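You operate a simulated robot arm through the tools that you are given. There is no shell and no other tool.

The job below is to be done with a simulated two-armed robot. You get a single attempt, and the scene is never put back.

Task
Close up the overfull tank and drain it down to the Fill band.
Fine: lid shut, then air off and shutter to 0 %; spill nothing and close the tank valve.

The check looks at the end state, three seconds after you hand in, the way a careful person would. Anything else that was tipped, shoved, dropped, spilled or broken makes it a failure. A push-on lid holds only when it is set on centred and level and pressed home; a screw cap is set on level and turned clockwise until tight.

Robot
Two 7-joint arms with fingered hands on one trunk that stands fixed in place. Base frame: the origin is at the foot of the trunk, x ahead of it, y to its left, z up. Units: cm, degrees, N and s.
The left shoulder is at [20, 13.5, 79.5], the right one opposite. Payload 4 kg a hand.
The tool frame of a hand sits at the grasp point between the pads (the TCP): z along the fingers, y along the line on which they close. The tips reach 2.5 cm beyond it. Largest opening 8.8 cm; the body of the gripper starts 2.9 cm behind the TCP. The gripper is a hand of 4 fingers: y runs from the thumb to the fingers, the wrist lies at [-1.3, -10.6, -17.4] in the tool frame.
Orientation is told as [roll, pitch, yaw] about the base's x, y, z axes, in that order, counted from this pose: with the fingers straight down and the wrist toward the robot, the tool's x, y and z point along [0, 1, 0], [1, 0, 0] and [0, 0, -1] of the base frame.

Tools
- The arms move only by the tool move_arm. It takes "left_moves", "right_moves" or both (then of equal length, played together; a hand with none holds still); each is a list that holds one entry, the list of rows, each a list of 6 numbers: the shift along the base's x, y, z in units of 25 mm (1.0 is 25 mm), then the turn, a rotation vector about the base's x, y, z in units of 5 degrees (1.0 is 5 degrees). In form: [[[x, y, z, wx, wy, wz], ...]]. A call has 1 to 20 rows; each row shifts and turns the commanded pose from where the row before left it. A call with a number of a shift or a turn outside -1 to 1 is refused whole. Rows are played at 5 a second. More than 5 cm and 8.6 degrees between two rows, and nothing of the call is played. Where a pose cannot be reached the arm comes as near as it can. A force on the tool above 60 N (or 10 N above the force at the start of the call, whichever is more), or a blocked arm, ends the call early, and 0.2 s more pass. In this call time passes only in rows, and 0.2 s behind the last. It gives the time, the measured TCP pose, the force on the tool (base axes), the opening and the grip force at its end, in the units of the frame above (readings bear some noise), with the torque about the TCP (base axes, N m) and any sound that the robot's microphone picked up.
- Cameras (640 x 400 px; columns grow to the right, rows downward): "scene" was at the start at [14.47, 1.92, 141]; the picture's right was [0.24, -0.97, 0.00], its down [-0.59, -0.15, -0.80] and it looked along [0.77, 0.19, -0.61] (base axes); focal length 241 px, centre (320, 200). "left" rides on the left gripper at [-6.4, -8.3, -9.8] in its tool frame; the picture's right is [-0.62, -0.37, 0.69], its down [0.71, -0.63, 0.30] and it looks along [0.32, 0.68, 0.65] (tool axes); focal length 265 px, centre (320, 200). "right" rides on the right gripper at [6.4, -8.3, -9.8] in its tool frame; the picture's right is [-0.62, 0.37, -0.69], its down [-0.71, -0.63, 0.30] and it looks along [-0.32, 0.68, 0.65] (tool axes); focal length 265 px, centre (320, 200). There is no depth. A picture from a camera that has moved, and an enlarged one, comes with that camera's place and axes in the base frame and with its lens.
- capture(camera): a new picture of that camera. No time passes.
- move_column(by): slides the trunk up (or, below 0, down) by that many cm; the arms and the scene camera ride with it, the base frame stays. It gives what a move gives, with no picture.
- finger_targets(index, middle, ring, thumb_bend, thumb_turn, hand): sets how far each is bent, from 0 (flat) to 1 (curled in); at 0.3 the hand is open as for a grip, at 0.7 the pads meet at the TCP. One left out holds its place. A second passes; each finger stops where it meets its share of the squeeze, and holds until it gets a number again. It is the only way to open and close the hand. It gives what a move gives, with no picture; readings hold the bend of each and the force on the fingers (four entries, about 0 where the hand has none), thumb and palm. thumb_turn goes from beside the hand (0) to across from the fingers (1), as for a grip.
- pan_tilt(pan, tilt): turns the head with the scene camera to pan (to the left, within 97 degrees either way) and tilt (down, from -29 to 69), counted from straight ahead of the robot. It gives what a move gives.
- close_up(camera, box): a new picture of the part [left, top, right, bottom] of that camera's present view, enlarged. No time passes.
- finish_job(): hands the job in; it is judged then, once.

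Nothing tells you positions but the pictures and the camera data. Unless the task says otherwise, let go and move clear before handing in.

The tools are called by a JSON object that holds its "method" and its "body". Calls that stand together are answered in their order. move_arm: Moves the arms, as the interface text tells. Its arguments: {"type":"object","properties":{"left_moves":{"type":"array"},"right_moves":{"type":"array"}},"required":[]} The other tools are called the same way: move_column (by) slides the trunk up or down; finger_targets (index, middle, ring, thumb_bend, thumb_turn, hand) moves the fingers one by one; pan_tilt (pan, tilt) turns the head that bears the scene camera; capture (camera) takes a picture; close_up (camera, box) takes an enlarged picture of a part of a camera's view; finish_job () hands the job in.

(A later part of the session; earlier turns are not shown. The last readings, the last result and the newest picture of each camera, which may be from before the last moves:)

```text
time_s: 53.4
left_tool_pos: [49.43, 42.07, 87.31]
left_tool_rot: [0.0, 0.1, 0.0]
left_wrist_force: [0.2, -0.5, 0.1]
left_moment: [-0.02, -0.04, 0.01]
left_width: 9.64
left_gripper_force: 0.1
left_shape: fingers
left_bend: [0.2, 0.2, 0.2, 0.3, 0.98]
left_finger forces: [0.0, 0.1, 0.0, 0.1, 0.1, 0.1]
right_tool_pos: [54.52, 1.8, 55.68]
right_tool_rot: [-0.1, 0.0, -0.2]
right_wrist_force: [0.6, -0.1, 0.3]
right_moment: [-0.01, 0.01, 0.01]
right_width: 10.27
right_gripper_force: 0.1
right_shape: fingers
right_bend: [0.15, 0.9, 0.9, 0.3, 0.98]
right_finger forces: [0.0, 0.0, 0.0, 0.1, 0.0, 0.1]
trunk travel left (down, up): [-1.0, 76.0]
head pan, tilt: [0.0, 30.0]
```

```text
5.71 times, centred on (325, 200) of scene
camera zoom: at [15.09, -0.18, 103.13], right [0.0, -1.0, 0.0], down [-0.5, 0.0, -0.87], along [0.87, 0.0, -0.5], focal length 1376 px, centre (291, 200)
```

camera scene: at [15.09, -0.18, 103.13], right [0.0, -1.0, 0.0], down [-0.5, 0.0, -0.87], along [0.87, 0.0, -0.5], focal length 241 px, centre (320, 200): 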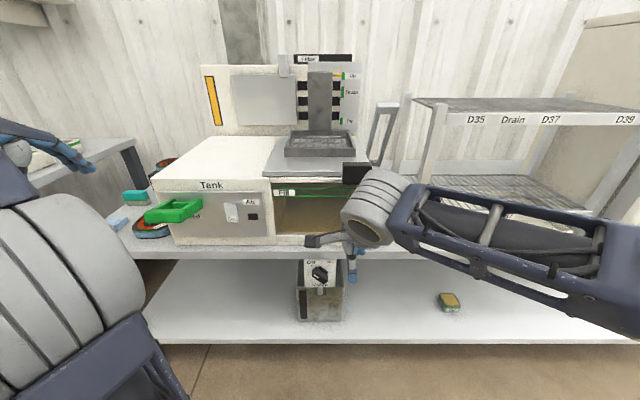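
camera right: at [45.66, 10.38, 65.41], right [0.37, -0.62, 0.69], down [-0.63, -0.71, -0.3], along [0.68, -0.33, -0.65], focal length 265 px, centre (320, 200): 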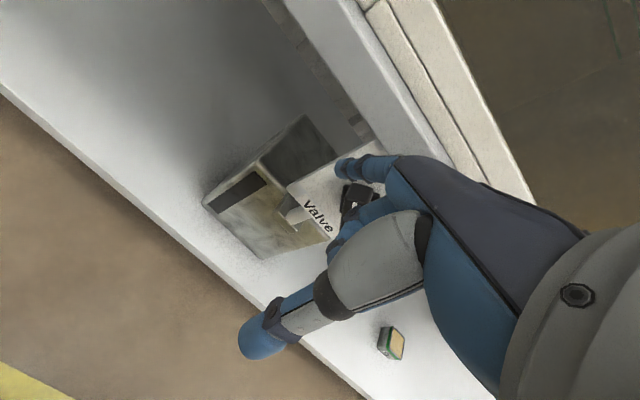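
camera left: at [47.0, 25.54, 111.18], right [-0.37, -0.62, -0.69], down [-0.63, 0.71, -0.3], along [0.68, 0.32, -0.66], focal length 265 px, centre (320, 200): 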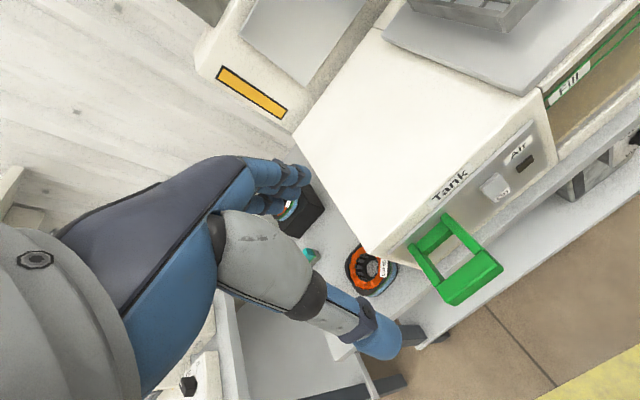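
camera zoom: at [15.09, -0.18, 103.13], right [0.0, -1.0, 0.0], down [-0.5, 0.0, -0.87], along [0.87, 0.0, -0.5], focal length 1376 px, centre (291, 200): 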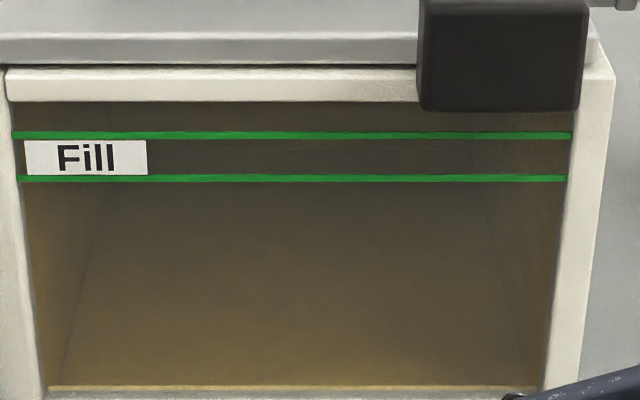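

The bar runs from about (y 1.9, z 53.8) to (y −1.2, z 50.8), and the finger tip is only just level with its end. I'll back off 1 cm, drop 0.5 cm for a better hold, and push again.

{"method": "move_arm", "body": {"right_moves": [[[0, 0.45, 0, 0, 0, 0], [0, 0, -0.22, 0, 0, 0], [0, -0.3, 0, 0, 0, 0], [0, -0.3, 0, 0, 0, 0]]]}}

{"method": "close_up", "body": {"camera": "right", "box": [250, 110, 410, 250]}}

```text
time_s: 54.4
left_tool_pos: [49.39, 42.1, 87.39]
left_tool_rot: [0.0, 0.2, 0.0]
left_wrist_force: [0.2, 0.0, 0.2]
left_moment: [-0.02, -0.02, 0.03]
left_width: 9.66
left_gripper_force: 0.1
left_shape: fingers
left_bend: [0.2, 0.2, 0.2, 0.3, 0.98]
left_finger forces: [0.0, 0.0, 0.0, 0.0, 0.1, 0.0]
right_tool_pos: [54.64, 1.53, 55.13]
right_tool_rot: [-0.1, 0.0, 0.0]
right_wrist_force: [-0.1, -0.4, 0.8]
right_moment: [0.06, 0.01, 0.0]
right_width: 10.24
right_gripper_force: 0.2
right_shape: fingers
right_bend: [0.15, 0.9, 0.9, 0.3, 0.98]
right_finger forces: [0.1, 0.0, 0.0, 0.0, 0.0, 0.0]
trunk travel left (down, up): [-1.0, 76.0]
head pan, tilt: [0.0, 30.0]
```

```text
2.86 times, centred on (330, 180) of right
camera zoom: at [46.29, 8.01, 64.89], right [0.37, -0.62, 0.69], down [-0.63, -0.71, -0.3], along [0.68, -0.33, -0.65], focal length 758 px, centre (291, 257)
```

zoom: 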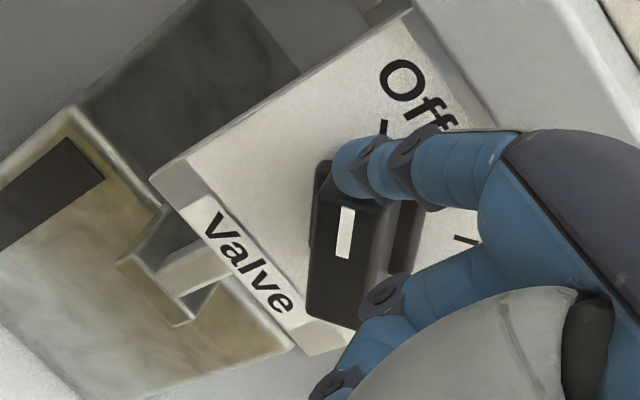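

The finger now rests against the bar's end. Pushing on to the right.

{"method": "move_arm", "body": {"right_moves": [[[0, -0.3, 0, 0, 0, 0], [0, -0.3, 0, 0, 0, 0]]]}}

{"method": "close_up", "body": {"camera": "right", "box": [250, 110, 410, 250]}}

{"method": "close_up", "body": {"camera": "scene", "box": [270, 165, 380, 235]}}

```text
time_s: 55.0
left_tool_pos: [49.41, 42.09, 87.36]
left_tool_rot: [0.0, 0.1, 0.1]
left_wrist_force: [-0.1, 0.2, -0.3]
left_moment: [0.0, -0.04, 0.0]
left_width: 9.65
left_gripper_force: 0.0
left_shape: fingers
left_bend: [0.2, 0.2, 0.2, 0.3, 0.98]
left_finger forces: [0.0, 0.0, 0.0, 0.0, 0.0, 0.1]
right_tool_pos: [54.54, 0.07, 55.21]
right_tool_rot: [0.1, -0.2, 0.1]
right_wrist_force: [-1.8, 6.3, 3.0]
right_moment: [0.1, -0.19, 0.45]
right_width: 10.35
right_gripper_force: 3.1
right_shape: fingers
right_bend: [0.14, 0.9, 0.9, 0.3, 0.98]
right_finger forces: [6.7, 0.0, 0.1, 0.0, 0.0, 0.0]
trunk travel left (down, up): [-1.0, 76.0]
head pan, tilt: [0.0, 30.0]
```

```text
2.86 times, centred on (330, 180) of right
camera zoom: at [46.26, 6.55, 64.99], right [0.37, -0.62, 0.69], down [-0.63, -0.72, -0.3], along [0.69, -0.32, -0.65], focal length 758 px, centre (291, 257)
```

zoom: 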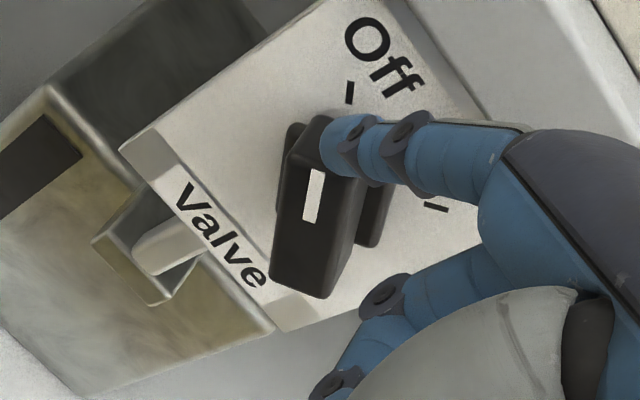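

```text
5.71 times, centred on (325, 200) of scene
camera zoom: at [15.08, -0.16, 103.14], right [0.0, -1.0, 0.0], down [-0.5, 0.0, -0.87], along [0.87, 0.0, -0.5], focal length 1376 px, centre (291, 200)
```

zoom: 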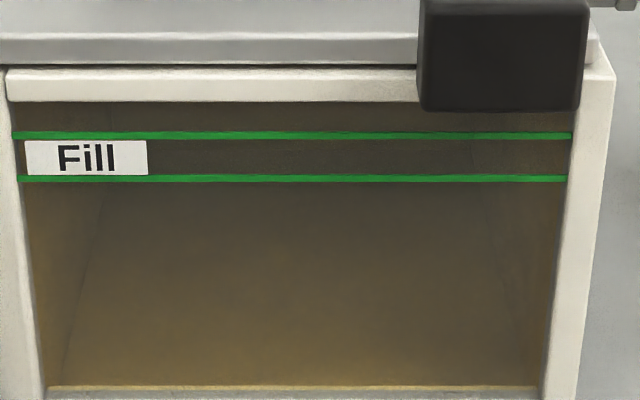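

The knob is turning. I keep pushing towards On.

{"method": "move_arm", "body": {"right_moves": [[[0, -0.3, 0, 0, 0, 0], [0, -0.3, 0, 0, 0, 0]]]}}

{"method": "close_up", "body": {"camera": "right", "box": [250, 110, 410, 250]}}

{"method": "close_up", "body": {"camera": "scene", "box": [270, 165, 380, 235]}}

```text
time_s: 55.6
left_tool_pos: [49.28, 42.05, 87.38]
left_tool_rot: [0.0, 0.1, 0.1]
left_wrist_force: [-1.0, 0.0, -0.3]
left_moment: [0.0, 0.0, 0.0]
left_width: 9.66
left_gripper_force: 0.0
left_shape: fingers
left_bend: [0.2, 0.2, 0.2, 0.3, 0.98]
left_finger forces: [0.0, 0.0, 0.1, 0.0, 0.0, 0.0]
right_tool_pos: [54.47, -1.65, 55.02]
right_tool_rot: [-0.2, 0.0, -0.3]
right_wrist_force: [-3.5, -2.2, 9.2]
right_moment: [0.06, -0.58, -0.17]
right_width: 10.49
right_gripper_force: 4.4
right_shape: fingers
right_bend: [0.13, 0.9, 0.9, 0.3, 0.98]
right_finger forces: [8.6, 0.0, 0.1, 0.0, 0.0, 0.0]
trunk travel left (down, up): [-1.0, 76.0]
head pan, tilt: [0.0, 30.0]
```

```text
2.86 times, centred on (330, 180) of right
camera zoom: at [46.31, 4.89, 64.93], right [0.37, -0.62, 0.69], down [-0.63, -0.71, -0.3], along [0.68, -0.33, -0.65], focal length 758 px, centre (291, 257)
```

zoom: 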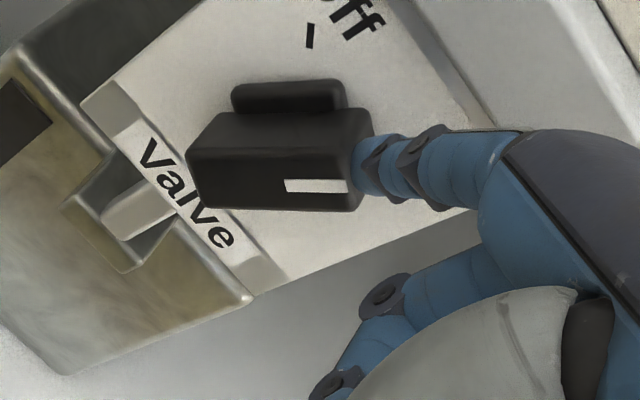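

```text
5.71 times, centred on (325, 200) of scene
camera zoom: at [15.07, -0.19, 103.13], right [0.0, -1.0, 0.0], down [-0.5, 0.0, -0.87], along [0.87, 0.0, -0.5], focal length 1376 px, centre (291, 200)
```

zoom: 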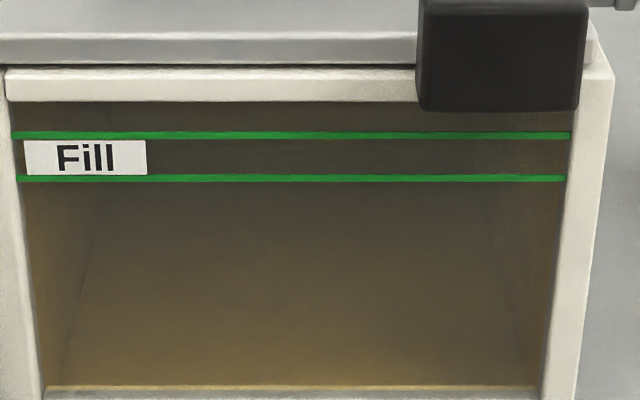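

The bar has gone round about 70°, but the finger has ridden up onto its end. I'll lift, step back to its left side, go a little deeper and push the rest of the way.

{"method": "move_arm", "body": {"right_moves": [[[0, 0, 0.4, 0, 0, 0], [0, 0.7, 0, 0, 0, 0], [0, 0.65, 0, 0, 0, 0], [0, 0, -0.3, 0, 0, 0], [0, 0, -0.22, 0, 0, 0]]]}}

{"method": "close_up", "body": {"camera": "right", "box": [250, 110, 410, 250]}}

{"method": "close_up", "body": {"camera": "scene", "box": [270, 165, 380, 235]}}

```text
time_s: 56.8
left_tool_pos: [49.46, 42.13, 87.3]
left_tool_rot: [-0.1, 0.2, 0.0]
left_wrist_force: [0.2, 0.7, -0.1]
left_moment: [0.04, 0.0, -0.01]
left_width: 9.62
left_gripper_force: 0.0
left_shape: fingers
left_bend: [0.2, 0.2, 0.2, 0.3, 0.98]
left_finger forces: [0.0, 0.0, 0.0, 0.1, 0.0, 0.0]
right_tool_pos: [54.49, 1.78, 54.86]
right_tool_rot: [-0.1, -0.1, -0.1]
right_wrist_force: [-0.2, 0.3, -0.9]
right_moment: [0.02, -0.01, 0.02]
right_width: 10.25
right_gripper_force: 0.0
right_shape: fingers
right_bend: [0.15, 0.9, 0.9, 0.3, 0.98]
right_finger forces: [0.0, 0.0, 0.1, 0.0, 0.0, 0.0]
trunk travel left (down, up): [-1.0, 76.0]
head pan, tilt: [0.0, 30.0]
```

```text
2.86 times, centred on (330, 180) of right
camera zoom: at [46.29, 8.43, 64.64], right [0.37, -0.62, 0.69], down [-0.63, -0.71, -0.3], along [0.68, -0.33, -0.65], focal length 758 px, centre (291, 257)
```

zoom: 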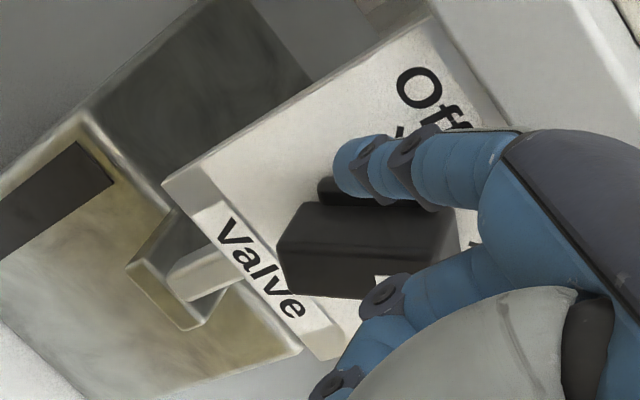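

```text
5.71 times, centred on (325, 200) of scene
camera zoom: at [15.09, -0.18, 103.13], right [0.0, -1.0, 0.0], down [-0.5, 0.0, -0.87], along [0.87, 0.0, -0.5], focal length 1376 px, centre (291, 200)
```

zoom: 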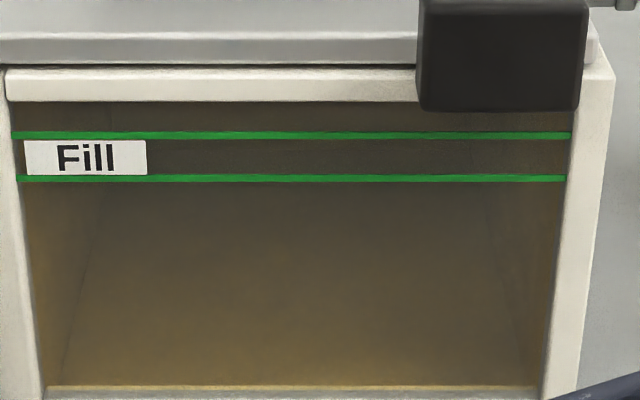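

The finger lies along the bar's left side now. Pushing the last part towards On.

{"method": "move_arm", "body": {"right_moves": [[[0, -0.25, 0, 0, 0, 0], [0, -0.2, 0, 0, 0, 0]]]}}

{"method": "close_up", "body": {"camera": "right", "box": [250, 110, 410, 250]}}

{"method": "close_up", "body": {"camera": "scene", "box": [270, 165, 380, 235]}}

```text
time_s: 57.4
left_tool_pos: [49.51, 42.2, 87.39]
left_tool_rot: [0.0, -0.1, -0.1]
left_wrist_force: [0.4, 0.4, 0.2]
left_moment: [-0.02, 0.0, 0.0]
left_width: 9.62
left_gripper_force: 0.2
left_shape: fingers
left_bend: [0.2, 0.2, 0.2, 0.3, 0.98]
left_finger forces: [0.0, 0.0, 0.0, 0.0, 0.0, 0.0]
right_tool_pos: [54.54, 0.77, 54.81]
right_tool_rot: [0.1, 0.0, 0.0]
right_wrist_force: [0.3, 0.4, -0.6]
right_moment: [-0.03, -0.01, 0.0]
right_width: 10.24
right_gripper_force: 0.1
right_shape: fingers
right_bend: [0.15, 0.9, 0.9, 0.3, 0.98]
right_finger forces: [0.0, 0.0, 0.0, 0.0, 0.0, 0.0]
trunk travel left (down, up): [-1.0, 76.0]
head pan, tilt: [0.0, 30.0]
```

```text
2.86 times, centred on (330, 180) of right
camera zoom: at [46.27, 7.28, 64.63], right [0.37, -0.62, 0.69], down [-0.63, -0.71, -0.3], along [0.68, -0.33, -0.65], focal length 758 px, centre (291, 257)
```

zoom: 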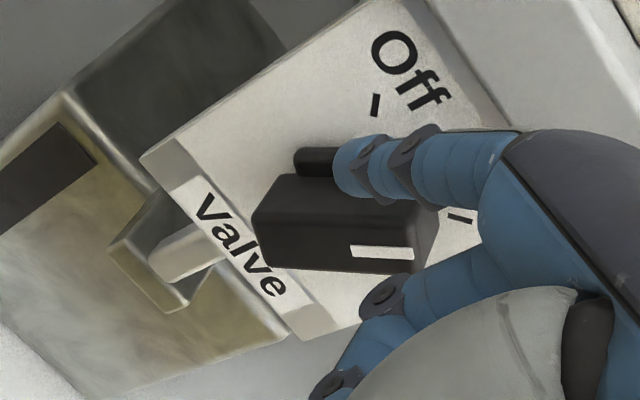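

```text
5.71 times, centred on (325, 200) of scene
camera zoom: at [15.09, -0.18, 103.13], right [0.0, -1.0, 0.0], down [-0.5, 0.0, -0.87], along [0.87, 0.0, -0.5], focal length 1376 px, centre (291, 200)
```

zoom: 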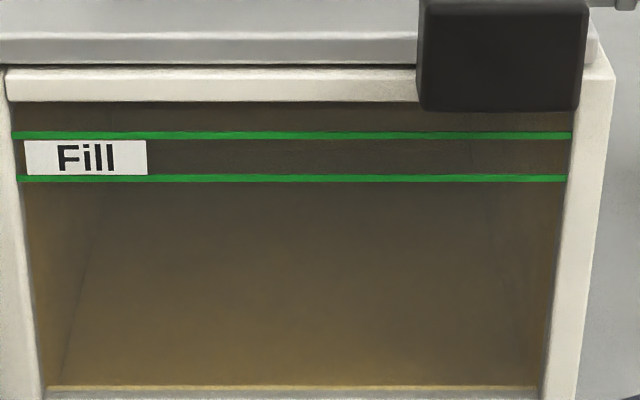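

{"method": "move_arm", "body": {"right_moves": [[[0, -0.2, 0, 0, 0, 0], [0, -0.2, 0, 0, 0, 0], [0, -0.15, 0, 0, 0, 0]]]}}

{"method": "close_up", "body": {"camera": "right", "box": [250, 110, 410, 250]}}

{"method": "close_up", "body": {"camera": "scene", "box": [270, 165, 380, 235]}}

```text
time_s: 58.2
left_tool_pos: [49.35, 42.05, 87.43]
left_tool_rot: [0.0, 0.1, 0.0]
left_wrist_force: [0.3, 0.6, 0.1]
left_moment: [-0.02, -0.02, 0.0]
left_width: 9.63
left_gripper_force: 0.0
left_shape: fingers
left_bend: [0.2, 0.2, 0.2, 0.3, 0.98]
left_finger forces: [0.0, 0.0, 0.0, 0.0, 0.0, 0.0]
right_tool_pos: [54.38, -0.72, 54.89]
right_tool_rot: [-0.1, 0.0, -0.1]
right_wrist_force: [-0.1, 1.0, -0.8]
right_moment: [-0.02, -0.06, 0.1]
right_width: 10.28
right_gripper_force: 0.4
right_shape: fingers
right_bend: [0.15, 0.9, 0.9, 0.3, 0.98]
right_finger forces: [0.8, 0.1, 0.0, 0.0, 0.0, 0.1]
trunk travel left (down, up): [-1.0, 76.0]
head pan, tilt: [0.0, 30.0]
```

```text
2.86 times, centred on (330, 180) of right
camera zoom: at [46.21, 5.85, 64.65], right [0.37, -0.62, 0.69], down [-0.63, -0.71, -0.3], along [0.68, -0.33, -0.65], focal length 758 px, centre (291, 257)
```

zoom: 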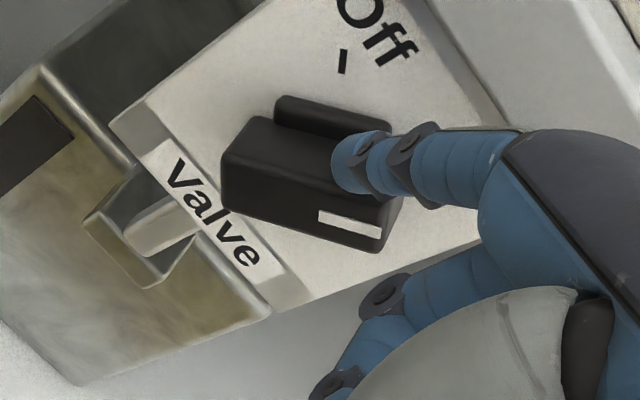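

```text
5.71 times, centred on (325, 200) of scene
camera zoom: at [15.09, -0.18, 103.13], right [0.0, -1.0, 0.0], down [-0.5, 0.0, -0.87], along [0.87, 0.0, -0.5], focal length 1376 px, centre (291, 200)
```

zoom: 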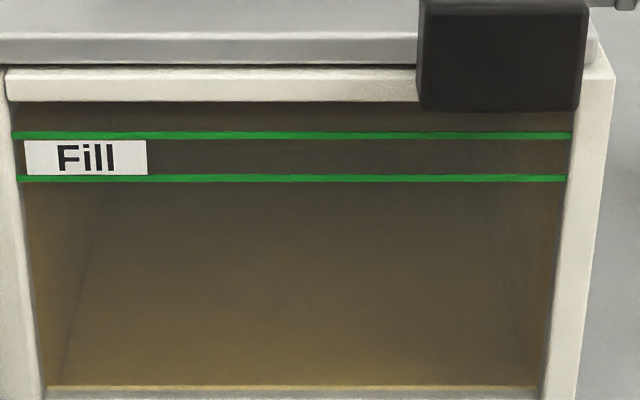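

The mark now points at On. I'll lift the finger over to the other side, ready to close, and look for flow.

{"method": "move_arm", "body": {"right_moves": [[[0, 0.1, 0, 0, 0, 0], [0, 0, 0.65, 0, 0, 0], [0, 0, 0.65, 0, 0, 0], [0, -0.85, 0, 0, 0, 0], [0, -0.85, 0, 0, 0, 0]]]}}

{"method": "capture", "body": {"camera": "right"}}

{"method": "close_up", "body": {"camera": "right", "box": [150, 60, 370, 250]}}

{"method": "close_up", "body": {"camera": "scene", "box": [270, 165, 380, 235]}}

```text
time_s: 59.4
left_tool_pos: [49.41, 42.0, 87.45]
left_tool_rot: [-0.1, 0.1, 0.1]
left_wrist_force: [0.8, 0.2, 0.3]
left_moment: [0.01, -0.04, -0.01]
left_width: 9.64
left_gripper_force: 0.1
left_shape: fingers
left_bend: [0.2, 0.2, 0.2, 0.3, 0.98]
left_finger forces: [0.0, 0.0, 0.1, 0.1, 0.0, 0.0]
right_tool_pos: [54.44, -4.56, 58.17]
right_tool_rot: [-0.1, 0.0, 0.0]
right_wrist_force: [0.5, -0.5, -0.1]
right_moment: [0.02, 0.04, 0.0]
right_width: 10.22
right_gripper_force: 0.0
right_shape: fingers
right_bend: [0.15, 0.9, 0.9, 0.3, 0.98]
right_finger forces: [0.0, 0.1, 0.0, 0.0, 0.0, 0.0]
trunk travel left (down, up): [-1.0, 76.0]
head pan, tilt: [0.0, 30.0]
```

```text
taken
camera right: at [46.22, 1.93, 68.02], right [0.37, -0.62, 0.69], down [-0.63, -0.71, -0.3], along [0.68, -0.33, -0.65], focal length 265 px, centre (320, 200)
```

right: 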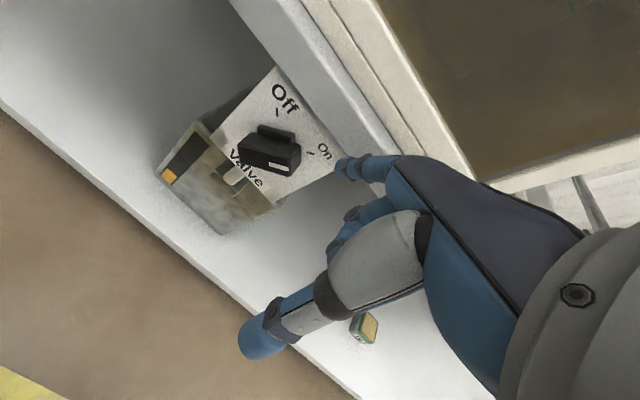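

```text
2.11 times, centred on (260, 155) of right
camera zoom: at [46.22, 1.93, 68.02], right [0.37, -0.62, 0.69], down [-0.63, -0.71, -0.3], along [0.68, -0.33, -0.65], focal length 559 px, centre (446, 295)
```

zoom: 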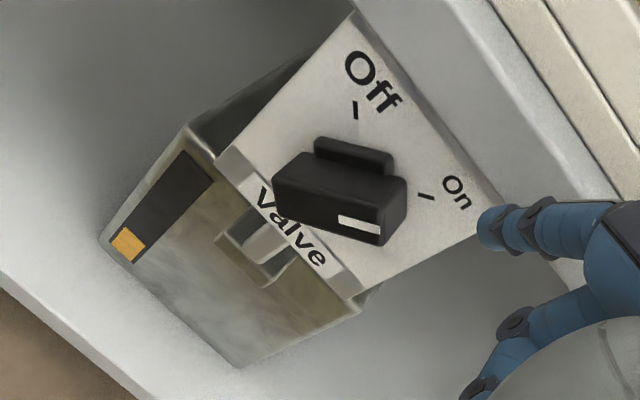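

```text
5.71 times, centred on (325, 200) of scene
camera zoom: at [15.09, -0.17, 103.13], right [0.0, -1.0, 0.0], down [-0.5, 0.0, -0.87], along [0.87, 0.0, -0.5], focal length 1376 px, centre (291, 200)
```

zoom: 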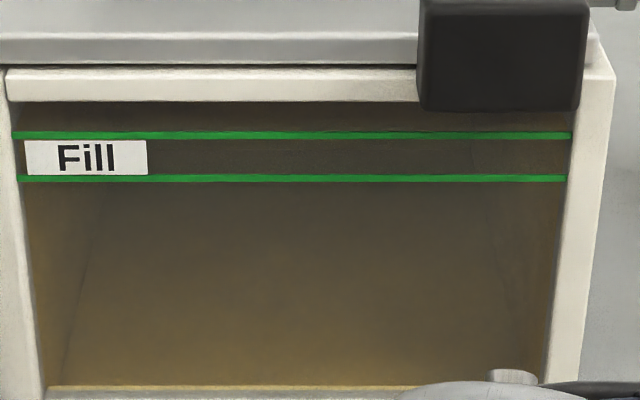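

Powder is running: the bin's sight window shows orange at its bottom. I check the tank window from the right camera for the powder surface.

{"method": "close_up", "body": {"camera": "right", "box": [400, 0, 640, 180]}}

{"method": "close_up", "body": {"camera": "scene", "box": [270, 180, 300, 215]}}

{"method": "close_up", "body": {"camera": "scene", "box": [340, 170, 380, 215]}}

```text
2.22 times, centred on (520, 90) of right
camera zoom: at [46.22, 1.93, 68.02], right [0.37, -0.62, 0.69], down [-0.63, -0.71, -0.3], along [0.68, -0.33, -0.65], focal length 590 px, centre (-124, 444)
```

zoom: 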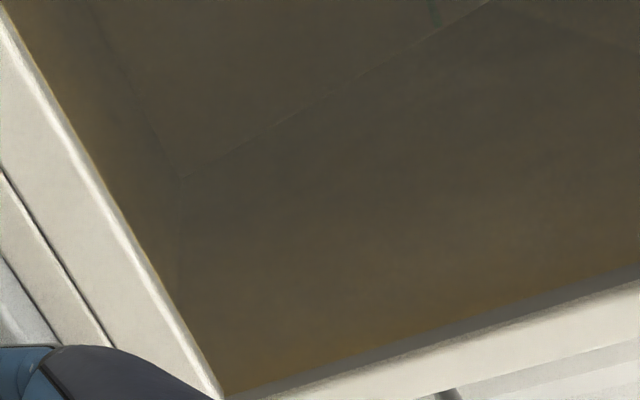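

```text
11.43 times, centred on (285, 198) of scene
camera zoom: at [15.09, -0.17, 103.13], right [0.0, -1.0, 0.0], down [-0.5, 0.0, -0.87], along [0.87, 0.0, -0.5], focal length 2751 px, centre (720, 229)
```

zoom: 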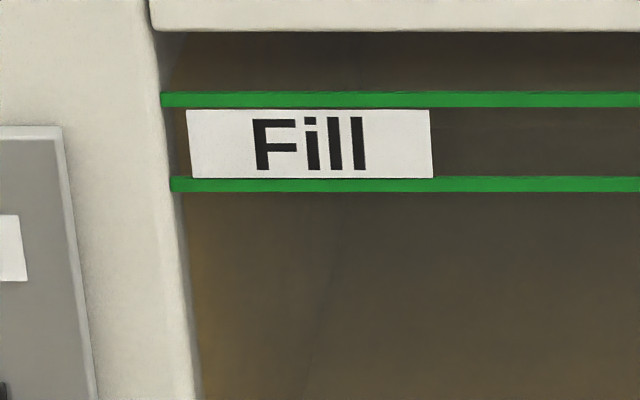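

```text
8.89 times, centred on (360, 192) of scene
camera zoom: at [15.09, -0.17, 103.13], right [0.0, -1.0, 0.0], down [-0.5, 0.0, -0.87], along [0.87, 0.0, -0.5], focal length 2140 px, centre (-36, 267)
```

zoom: 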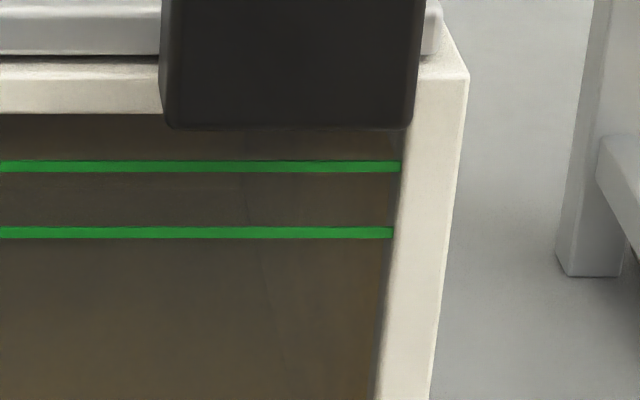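

{"method": "capture", "body": {"camera": "left"}}

{"method": "close_up", "body": {"camera": "scene", "box": [200, 130, 400, 340]}}

{"method": "close_up", "body": {"camera": "right", "box": [150, 120, 240, 200]}}

```text
taken
camera left: at [41.12, 35.63, 97.21], right [-0.37, -0.62, -0.69], down [-0.63, 0.71, -0.3], along [0.68, 0.32, -0.66], focal length 265 px, centre (320, 200)
```

left: 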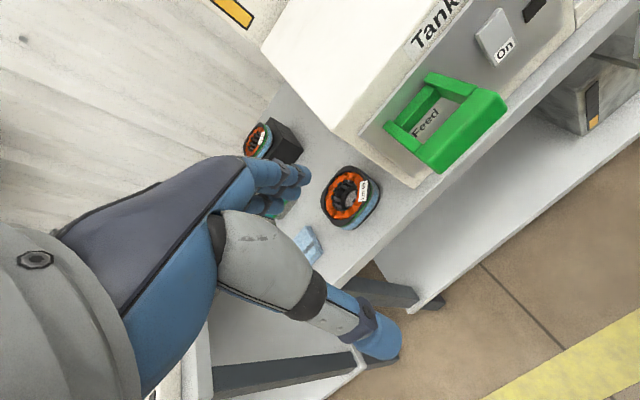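

```text
1.90 times, centred on (300, 235) of scene
camera zoom: at [15.09, -0.17, 103.13], right [0.0, -1.0, 0.0], down [-0.5, 0.0, -0.87], along [0.87, 0.0, -0.5], focal length 458 px, centre (358, 133)
```

zoom: 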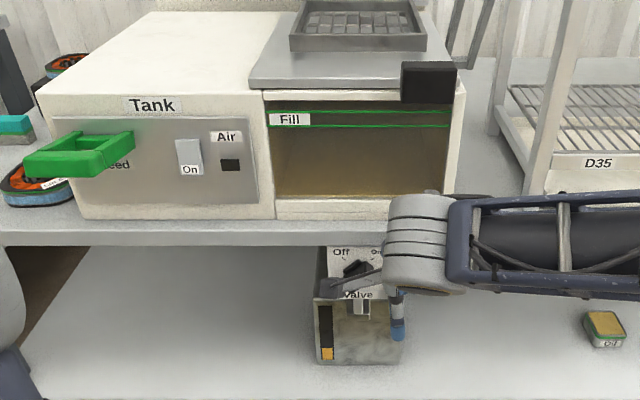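

```text
5.00 times, centred on (195, 160) of right
camera zoom: at [46.22, 1.93, 68.02], right [0.37, -0.62, 0.69], down [-0.63, -0.71, -0.3], along [0.68, -0.33, -0.65], focal length 1327 px, centre (945, 400)
```

zoom: 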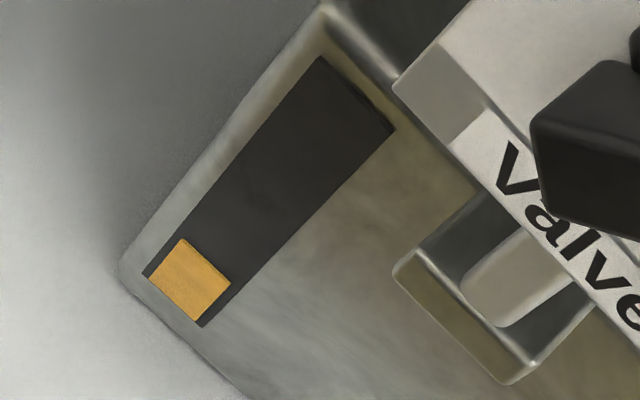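

The bin window is about a fifth full and the tank window still looks brown up to the rim. I lower the finger on the right side of the bar so that I can close at once, then watch both levels step by step.

{"method": "move_arm", "body": {"right_moves": [[[0, 0, -0.7, 0, 0, 0], [0, 0, -0.6, 0, 0, 0]]]}}

{"method": "close_up", "body": {"camera": "scene", "box": [270, 165, 380, 235]}}

{"method": "close_up", "body": {"camera": "right", "box": [150, 60, 370, 250]}}

{"method": "close_up", "body": {"camera": "scene", "box": [290, 255, 350, 330]}}

```text
time_s: 60.0
left_tool_pos: [49.39, 42.07, 87.44]
left_tool_rot: [0.0, 0.1, 0.0]
left_wrist_force: [0.2, -0.1, -0.8]
left_moment: [0.03, 0.01, -0.04]
left_width: 9.67
left_gripper_force: 0.1
left_shape: fingers
left_bend: [0.2, 0.2, 0.2, 0.3, 0.98]
left_finger forces: [0.1, 0.0, 0.0, 0.1, 0.0, 0.1]
right_tool_pos: [54.36, -4.51, 54.97]
right_tool_rot: [-0.1, 0.0, -0.1]
right_wrist_force: [-0.1, -0.1, 0.2]
right_moment: [-0.02, 0.01, -0.02]
right_width: 10.25
right_gripper_force: 0.1
right_shape: fingers
right_bend: [0.15, 0.9, 0.9, 0.3, 0.98]
right_finger forces: [0.0, 0.0, 0.1, 0.0, 0.0, 0.1]
trunk travel left (down, up): [-1.0, 76.0]
head pan, tilt: [0.0, 30.0]
```

```text
5.71 times, centred on (325, 200) of scene
camera zoom: at [15.09, -0.18, 103.13], right [0.0, -1.0, 0.0], down [-0.5, 0.0, -0.87], along [0.87, 0.0, -0.5], focal length 1376 px, centre (291, 200)
```

zoom: 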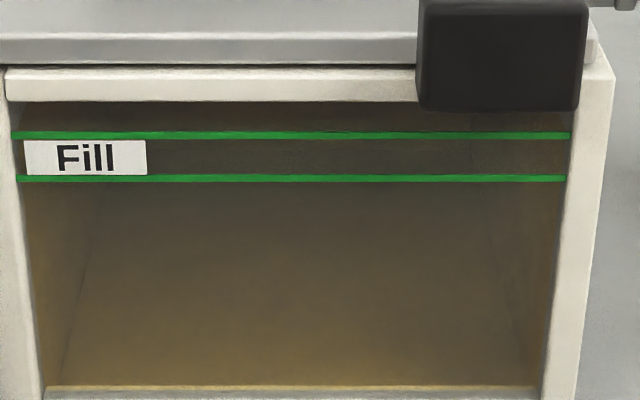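

```text
2.11 times, centred on (260, 155) of right
camera zoom: at [46.12, 1.89, 64.75], right [0.37, -0.62, 0.69], down [-0.63, -0.71, -0.3], along [0.68, -0.33, -0.65], focal length 559 px, centre (446, 295)
```

zoom: 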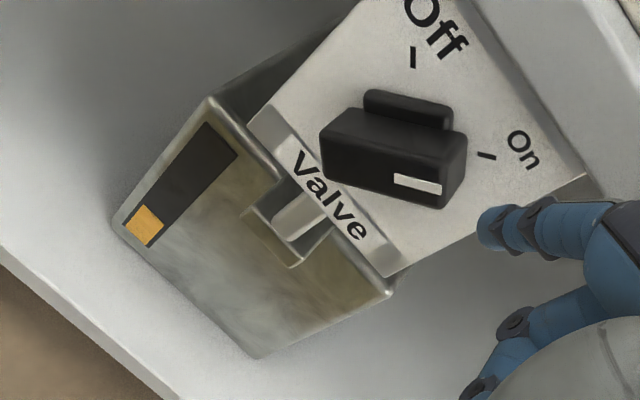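

```text
5.33 times, centred on (320, 292) of scene
camera zoom: at [15.09, -0.18, 103.13], right [0.0, -1.0, 0.0], down [-0.5, 0.0, -0.87], along [0.87, 0.0, -0.5], focal length 1284 px, centre (320, -293)
```

zoom: 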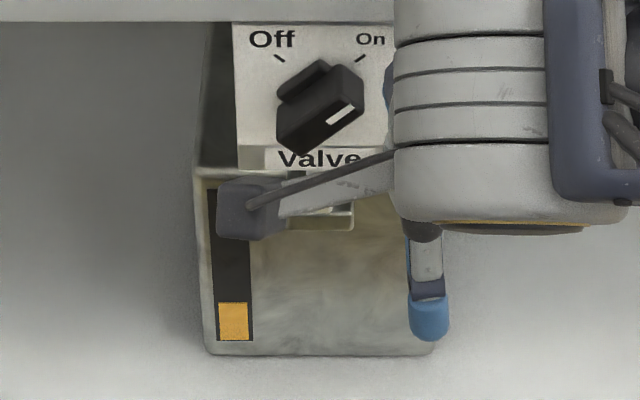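

The knob reads On and the finger is ready on its right. I let one second pass and compare the bin level to see whether powder is still flowing with the air off.

{"method": "move_arm", "body": {"right_moves": [[[0, 0, 0, 0, 0, 0], [0, 0, 0, 0, 0, 0], [0, 0, 0, 0, 0, 0], [0, 0, 0, 0, 0, 0]]]}}

{"method": "close_up", "body": {"camera": "scene", "box": [270, 165, 380, 235]}}

{"method": "close_up", "body": {"camera": "scene", "box": [290, 255, 350, 330]}}

{"method": "close_up", "body": {"camera": "right", "box": [150, 60, 370, 250]}}

```text
time_s: 61.0
left_tool_pos: [49.43, 42.08, 87.43]
left_tool_rot: [0.0, 0.1, 0.0]
left_wrist_force: [-0.3, 0.1, -0.3]
left_moment: [0.01, 0.0, -0.01]
left_width: 9.65
left_gripper_force: 0.1
left_shape: fingers
left_bend: [0.2, 0.2, 0.2, 0.3, 0.98]
left_finger forces: [0.0, 0.1, 0.0, 0.0, 0.0, 0.0]
right_tool_pos: [54.44, -4.68, 54.94]
right_tool_rot: [-0.1, 0.0, -0.1]
right_wrist_force: [0.7, 0.4, 0.2]
right_moment: [-0.03, 0.06, 0.0]
right_width: 10.23
right_gripper_force: 0.0
right_shape: fingers
right_bend: [0.15, 0.9, 0.9, 0.3, 0.98]
right_finger forces: [0.1, 0.0, 0.0, 0.0, 0.0, 0.1]
trunk travel left (down, up): [-1.0, 76.0]
head pan, tilt: [0.0, 30.0]
```

```text
5.71 times, centred on (325, 200) of scene
camera zoom: at [15.09, -0.18, 103.13], right [0.0, -1.0, 0.0], down [-0.5, 0.0, -0.87], along [0.87, 0.0, -0.5], focal length 1376 px, centre (291, 200)
```

zoom: 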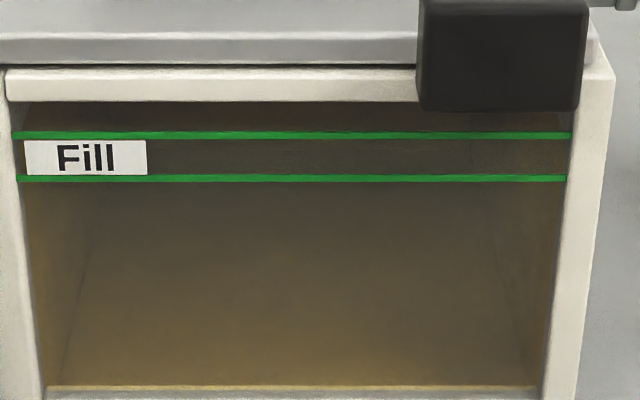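

```text
5.33 times, centred on (320, 292) of scene
camera zoom: at [15.09, -0.18, 103.13], right [0.0, -1.0, 0.0], down [-0.5, 0.0, -0.87], along [0.87, 0.0, -0.5], focal length 1284 px, centre (320, -293)
```

zoom: 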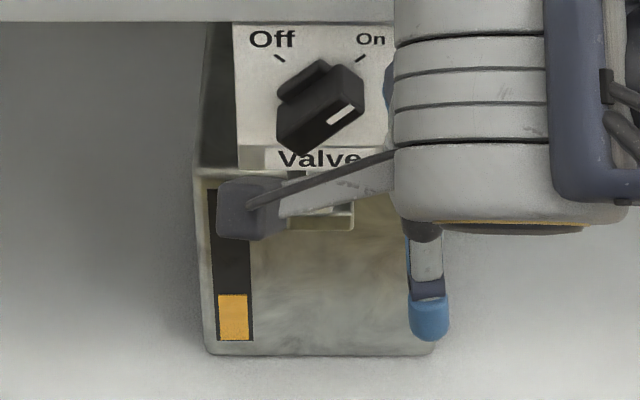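

```text
2.11 times, centred on (260, 155) of right
camera zoom: at [46.12, 1.89, 64.76], right [0.37, -0.62, 0.69], down [-0.63, -0.71, -0.3], along [0.68, -0.33, -0.65], focal length 559 px, centre (446, 295)
```

zoom: 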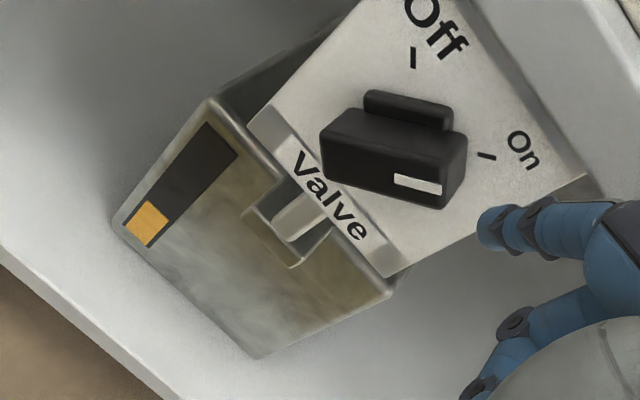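

Powder keeps flowing with the air off (bin level rising about 5 % a second). Now I zoom hard on the top strip of the window for the powder surface.

{"method": "close_up", "body": {"camera": "scene", "box": [270, 180, 300, 200]}}

{"method": "close_up", "body": {"camera": "scene", "box": [300, 180, 345, 205]}}

{"method": "close_up", "body": {"camera": "scene", "box": [340, 180, 375, 205]}}

```text
16.00 times, centred on (285, 190) of scene
camera zoom: at [15.09, -0.18, 103.13], right [0.0, -1.0, 0.0], down [-0.5, 0.0, -0.87], along [0.87, 0.0, -0.5], focal length 3852 px, centre (880, 360)
```

zoom: 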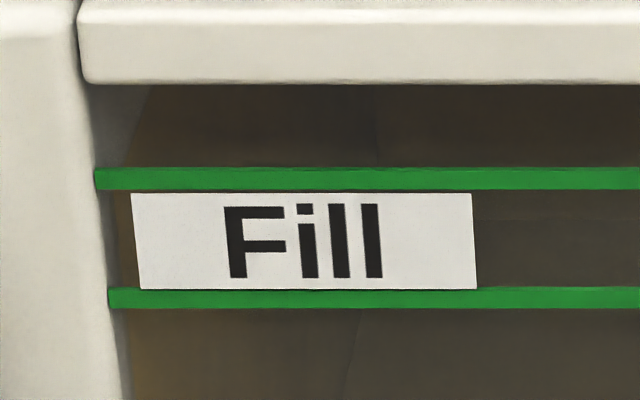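

```text
14.22 times, centred on (322, 192) of scene
camera zoom: at [15.09, -0.18, 103.13], right [0.0, -1.0, 0.0], down [-0.5, 0.0, -0.87], along [0.87, 0.0, -0.5], focal length 3424 px, centre (284, 307)
```

zoom: 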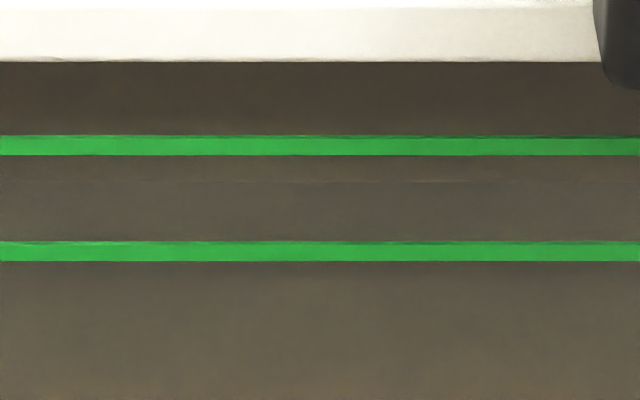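

```text
16.00 times, centred on (358, 192) of scene
camera zoom: at [15.09, -0.18, 103.13], right [0.0, -1.0, 0.0], down [-0.5, 0.0, -0.87], along [0.87, 0.0, -0.5], focal length 3852 px, centre (-280, 320)
```

zoom: 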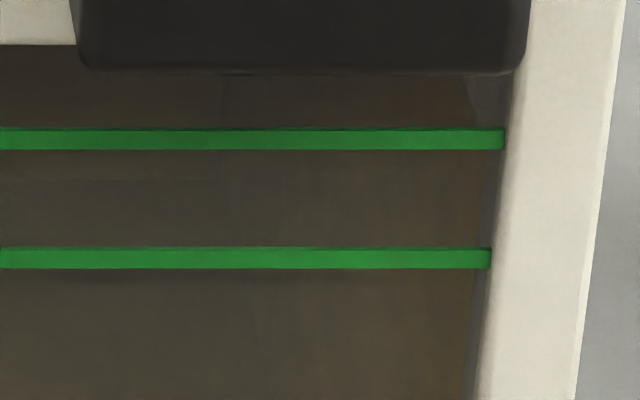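

Now the powder surface shows: a faint line runs between the two green lines, about a third of the way below the upper one. The level is already in the band, so I close the valve at once, pushing the bar back to the left.

{"method": "move_arm", "body": {"right_moves": [[[0, 0.5, -0.1, 0, 0, 0], [0, 0.45, 0, 0, 0, 0], [0, 0.4, 0, 0, 0, 0], [0, 0.3, 0, 0, 0, 0]]]}}

{"method": "close_up", "body": {"camera": "right", "box": [250, 110, 410, 250]}}

{"method": "close_up", "body": {"camera": "scene", "box": [290, 255, 350, 330]}}

{"method": "close_up", "body": {"camera": "scene", "box": [300, 180, 345, 205]}}

```text
time_s: 62.0
left_tool_pos: [49.54, 42.03, 87.53]
left_tool_rot: [0.0, 0.1, 0.0]
left_wrist_force: [0.6, -0.3, -0.7]
left_moment: [-0.02, 0.02, 0.01]
left_width: 9.65
left_gripper_force: 0.0
left_shape: fingers
left_bend: [0.2, 0.2, 0.2, 0.3, 0.98]
left_finger forces: [0.1, 0.0, 0.0, 0.0, 0.0, 0.0]
right_tool_pos: [54.41, -0.45, 54.75]
right_tool_rot: [0.0, -0.1, -0.1]
right_wrist_force: [-16.4, -14.4, 26.6]
right_moment: [-0.19, -1.78, -1.14]
right_width: 10.74
right_gripper_force: 15.0
right_shape: fingers
right_bend: [0.12, 0.9, 0.9, 0.3, 0.98]
right_finger forces: [29.7, 0.0, 0.0, 0.0, 0.1, 0.1]
trunk travel left (down, up): [-1.0, 76.0]
head pan, tilt: [0.0, 30.0]
```

```text
2.86 times, centred on (330, 180) of right
camera zoom: at [46.16, 5.92, 64.56], right [0.37, -0.62, 0.69], down [-0.63, -0.71, -0.31], along [0.69, -0.33, -0.65], focal length 758 px, centre (291, 257)
```

zoom: 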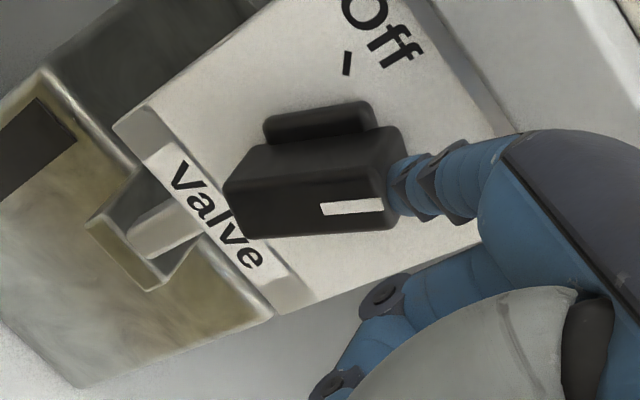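

```text
5.33 times, centred on (320, 292) of scene
camera zoom: at [15.02, -0.21, 103.19], right [0.0, -1.0, 0.0], down [-0.5, 0.0, -0.87], along [0.87, 0.0, -0.5], focal length 1284 px, centre (320, -293)
```

zoom: 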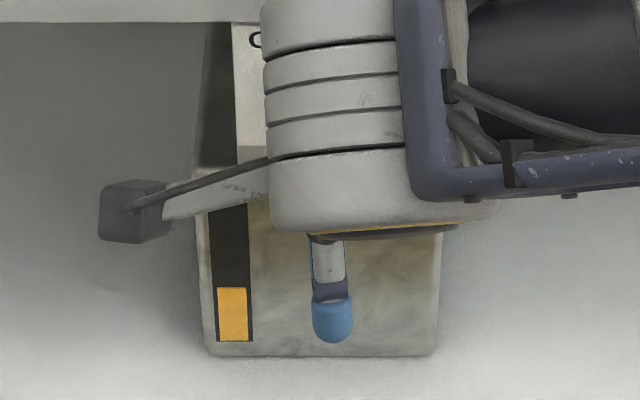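

```text
14.22 times, centred on (322, 192) of scene
camera zoom: at [15.02, -0.21, 103.19], right [0.0, -1.0, 0.0], down [-0.5, 0.0, -0.87], along [0.87, 0.0, -0.5], focal length 3424 px, centre (284, 307)
```

zoom: 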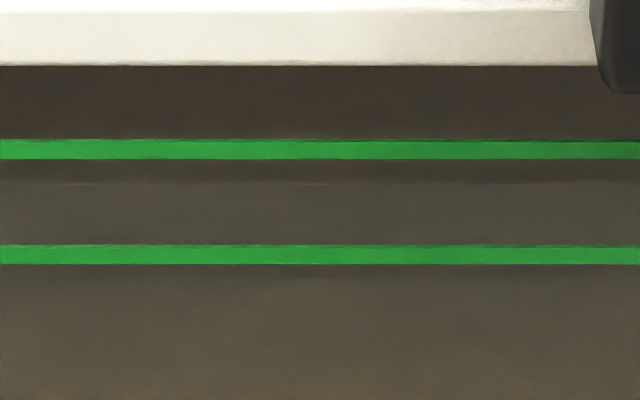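

The knob turned only part of the way (about 19° past upright) and the finger is jammed on the bar's end. I lift off, and zoom again at the left edge of the window where the surface shows best.

{"method": "move_arm", "body": {"right_moves": [[[0, -0.2, 0.3, 0, 0, 0], [0, -0.5, 0.2, 0, 0, 0], [0, -0.5, 0, 0, 0, 0], [0, -0.3, -0.4, 0, 0, 0]]]}}

{"method": "close_up", "body": {"camera": "scene", "box": [270, 180, 300, 200]}}

{"method": "close_up", "body": {"camera": "scene", "box": [300, 180, 345, 205]}}

{"method": "close_up", "body": {"camera": "scene", "box": [340, 180, 375, 205]}}

{"method": "close_up", "body": {"camera": "right", "box": [150, 60, 370, 250]}}

{"method": "close_up", "body": {"camera": "scene", "box": [290, 255, 350, 330]}}

```text
time_s: 63.0
left_tool_pos: [49.35, 42.04, 87.42]
left_tool_rot: [-0.1, 0.1, -0.1]
left_wrist_force: [0.0, 0.1, -0.4]
left_moment: [0.01, 0.01, 0.0]
left_width: 9.66
left_gripper_force: 0.0
left_shape: fingers
left_bend: [0.2, 0.2, 0.2, 0.3, 0.98]
left_finger forces: [0.1, 0.0, 0.0, 0.0, 0.0, 0.0]
right_tool_pos: [54.3, -4.27, 54.95]
right_tool_rot: [0.0, 0.1, 0.0]
right_wrist_force: [-0.3, -0.2, 0.1]
right_moment: [-0.04, 0.03, -0.02]
right_width: 10.24
right_gripper_force: 0.1
right_shape: fingers
right_bend: [0.15, 0.9, 0.9, 0.3, 0.98]
right_finger forces: [0.0, 0.0, 0.0, 0.1, 0.0, 0.0]
trunk travel left (down, up): [-1.0, 76.0]
head pan, tilt: [0.0, 30.0]
```

```text
16.00 times, centred on (285, 190) of scene
camera zoom: at [15.1, -0.17, 103.13], right [0.0, -1.0, 0.0], down [-0.5, 0.0, -0.87], along [0.87, 0.0, -0.5], focal length 3852 px, centre (880, 360)
```

zoom: 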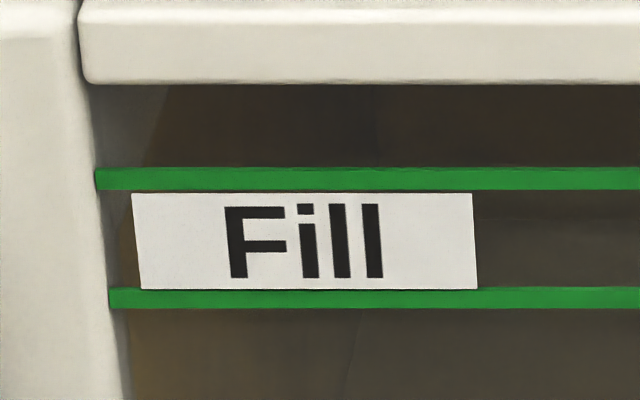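

```text
14.22 times, centred on (322, 192) of scene
camera zoom: at [15.1, -0.17, 103.13], right [0.0, -1.0, 0.0], down [-0.5, 0.0, -0.87], along [0.87, 0.0, -0.5], focal length 3424 px, centre (284, 307)
```

zoom: 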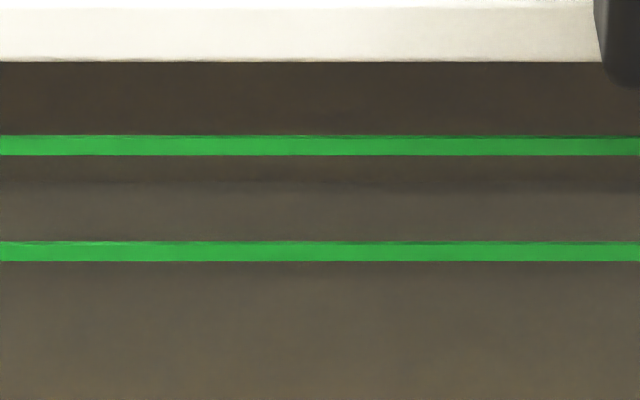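

```text
16.00 times, centred on (358, 192) of scene
camera zoom: at [15.1, -0.17, 103.13], right [0.0, -1.0, 0.0], down [-0.5, 0.0, -0.87], along [0.87, 0.0, -0.5], focal length 3852 px, centre (-280, 320)
```

zoom: 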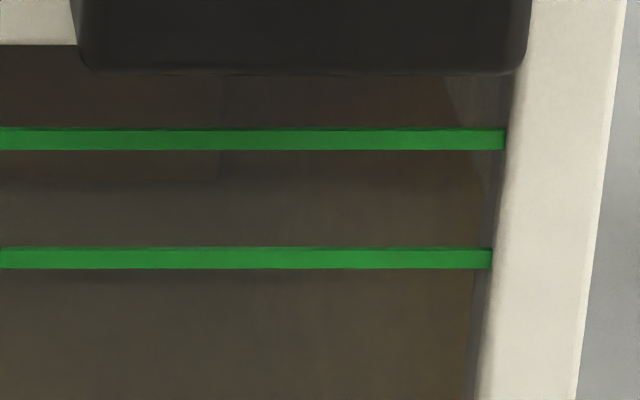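

```text
2.11 times, centred on (260, 155) of right
camera zoom: at [46.17, 2.26, 64.64], right [0.37, -0.62, 0.69], down [-0.63, -0.71, -0.3], along [0.68, -0.33, -0.65], focal length 559 px, centre (446, 295)
```

zoom: 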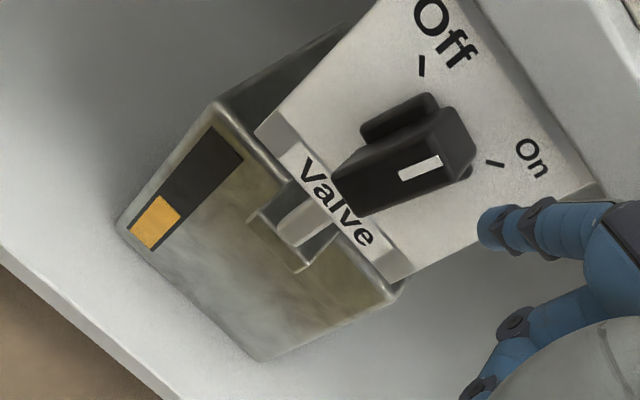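

```text
5.33 times, centred on (320, 292) of scene
camera zoom: at [15.1, -0.17, 103.13], right [0.0, -1.0, 0.0], down [-0.5, 0.0, -0.87], along [0.87, 0.0, -0.5], focal length 1284 px, centre (320, -293)
```

zoom: 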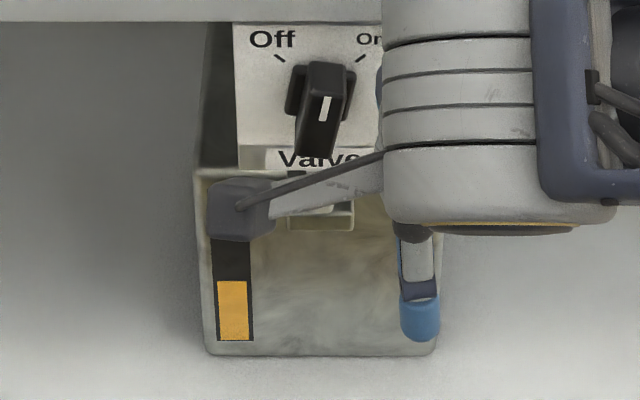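

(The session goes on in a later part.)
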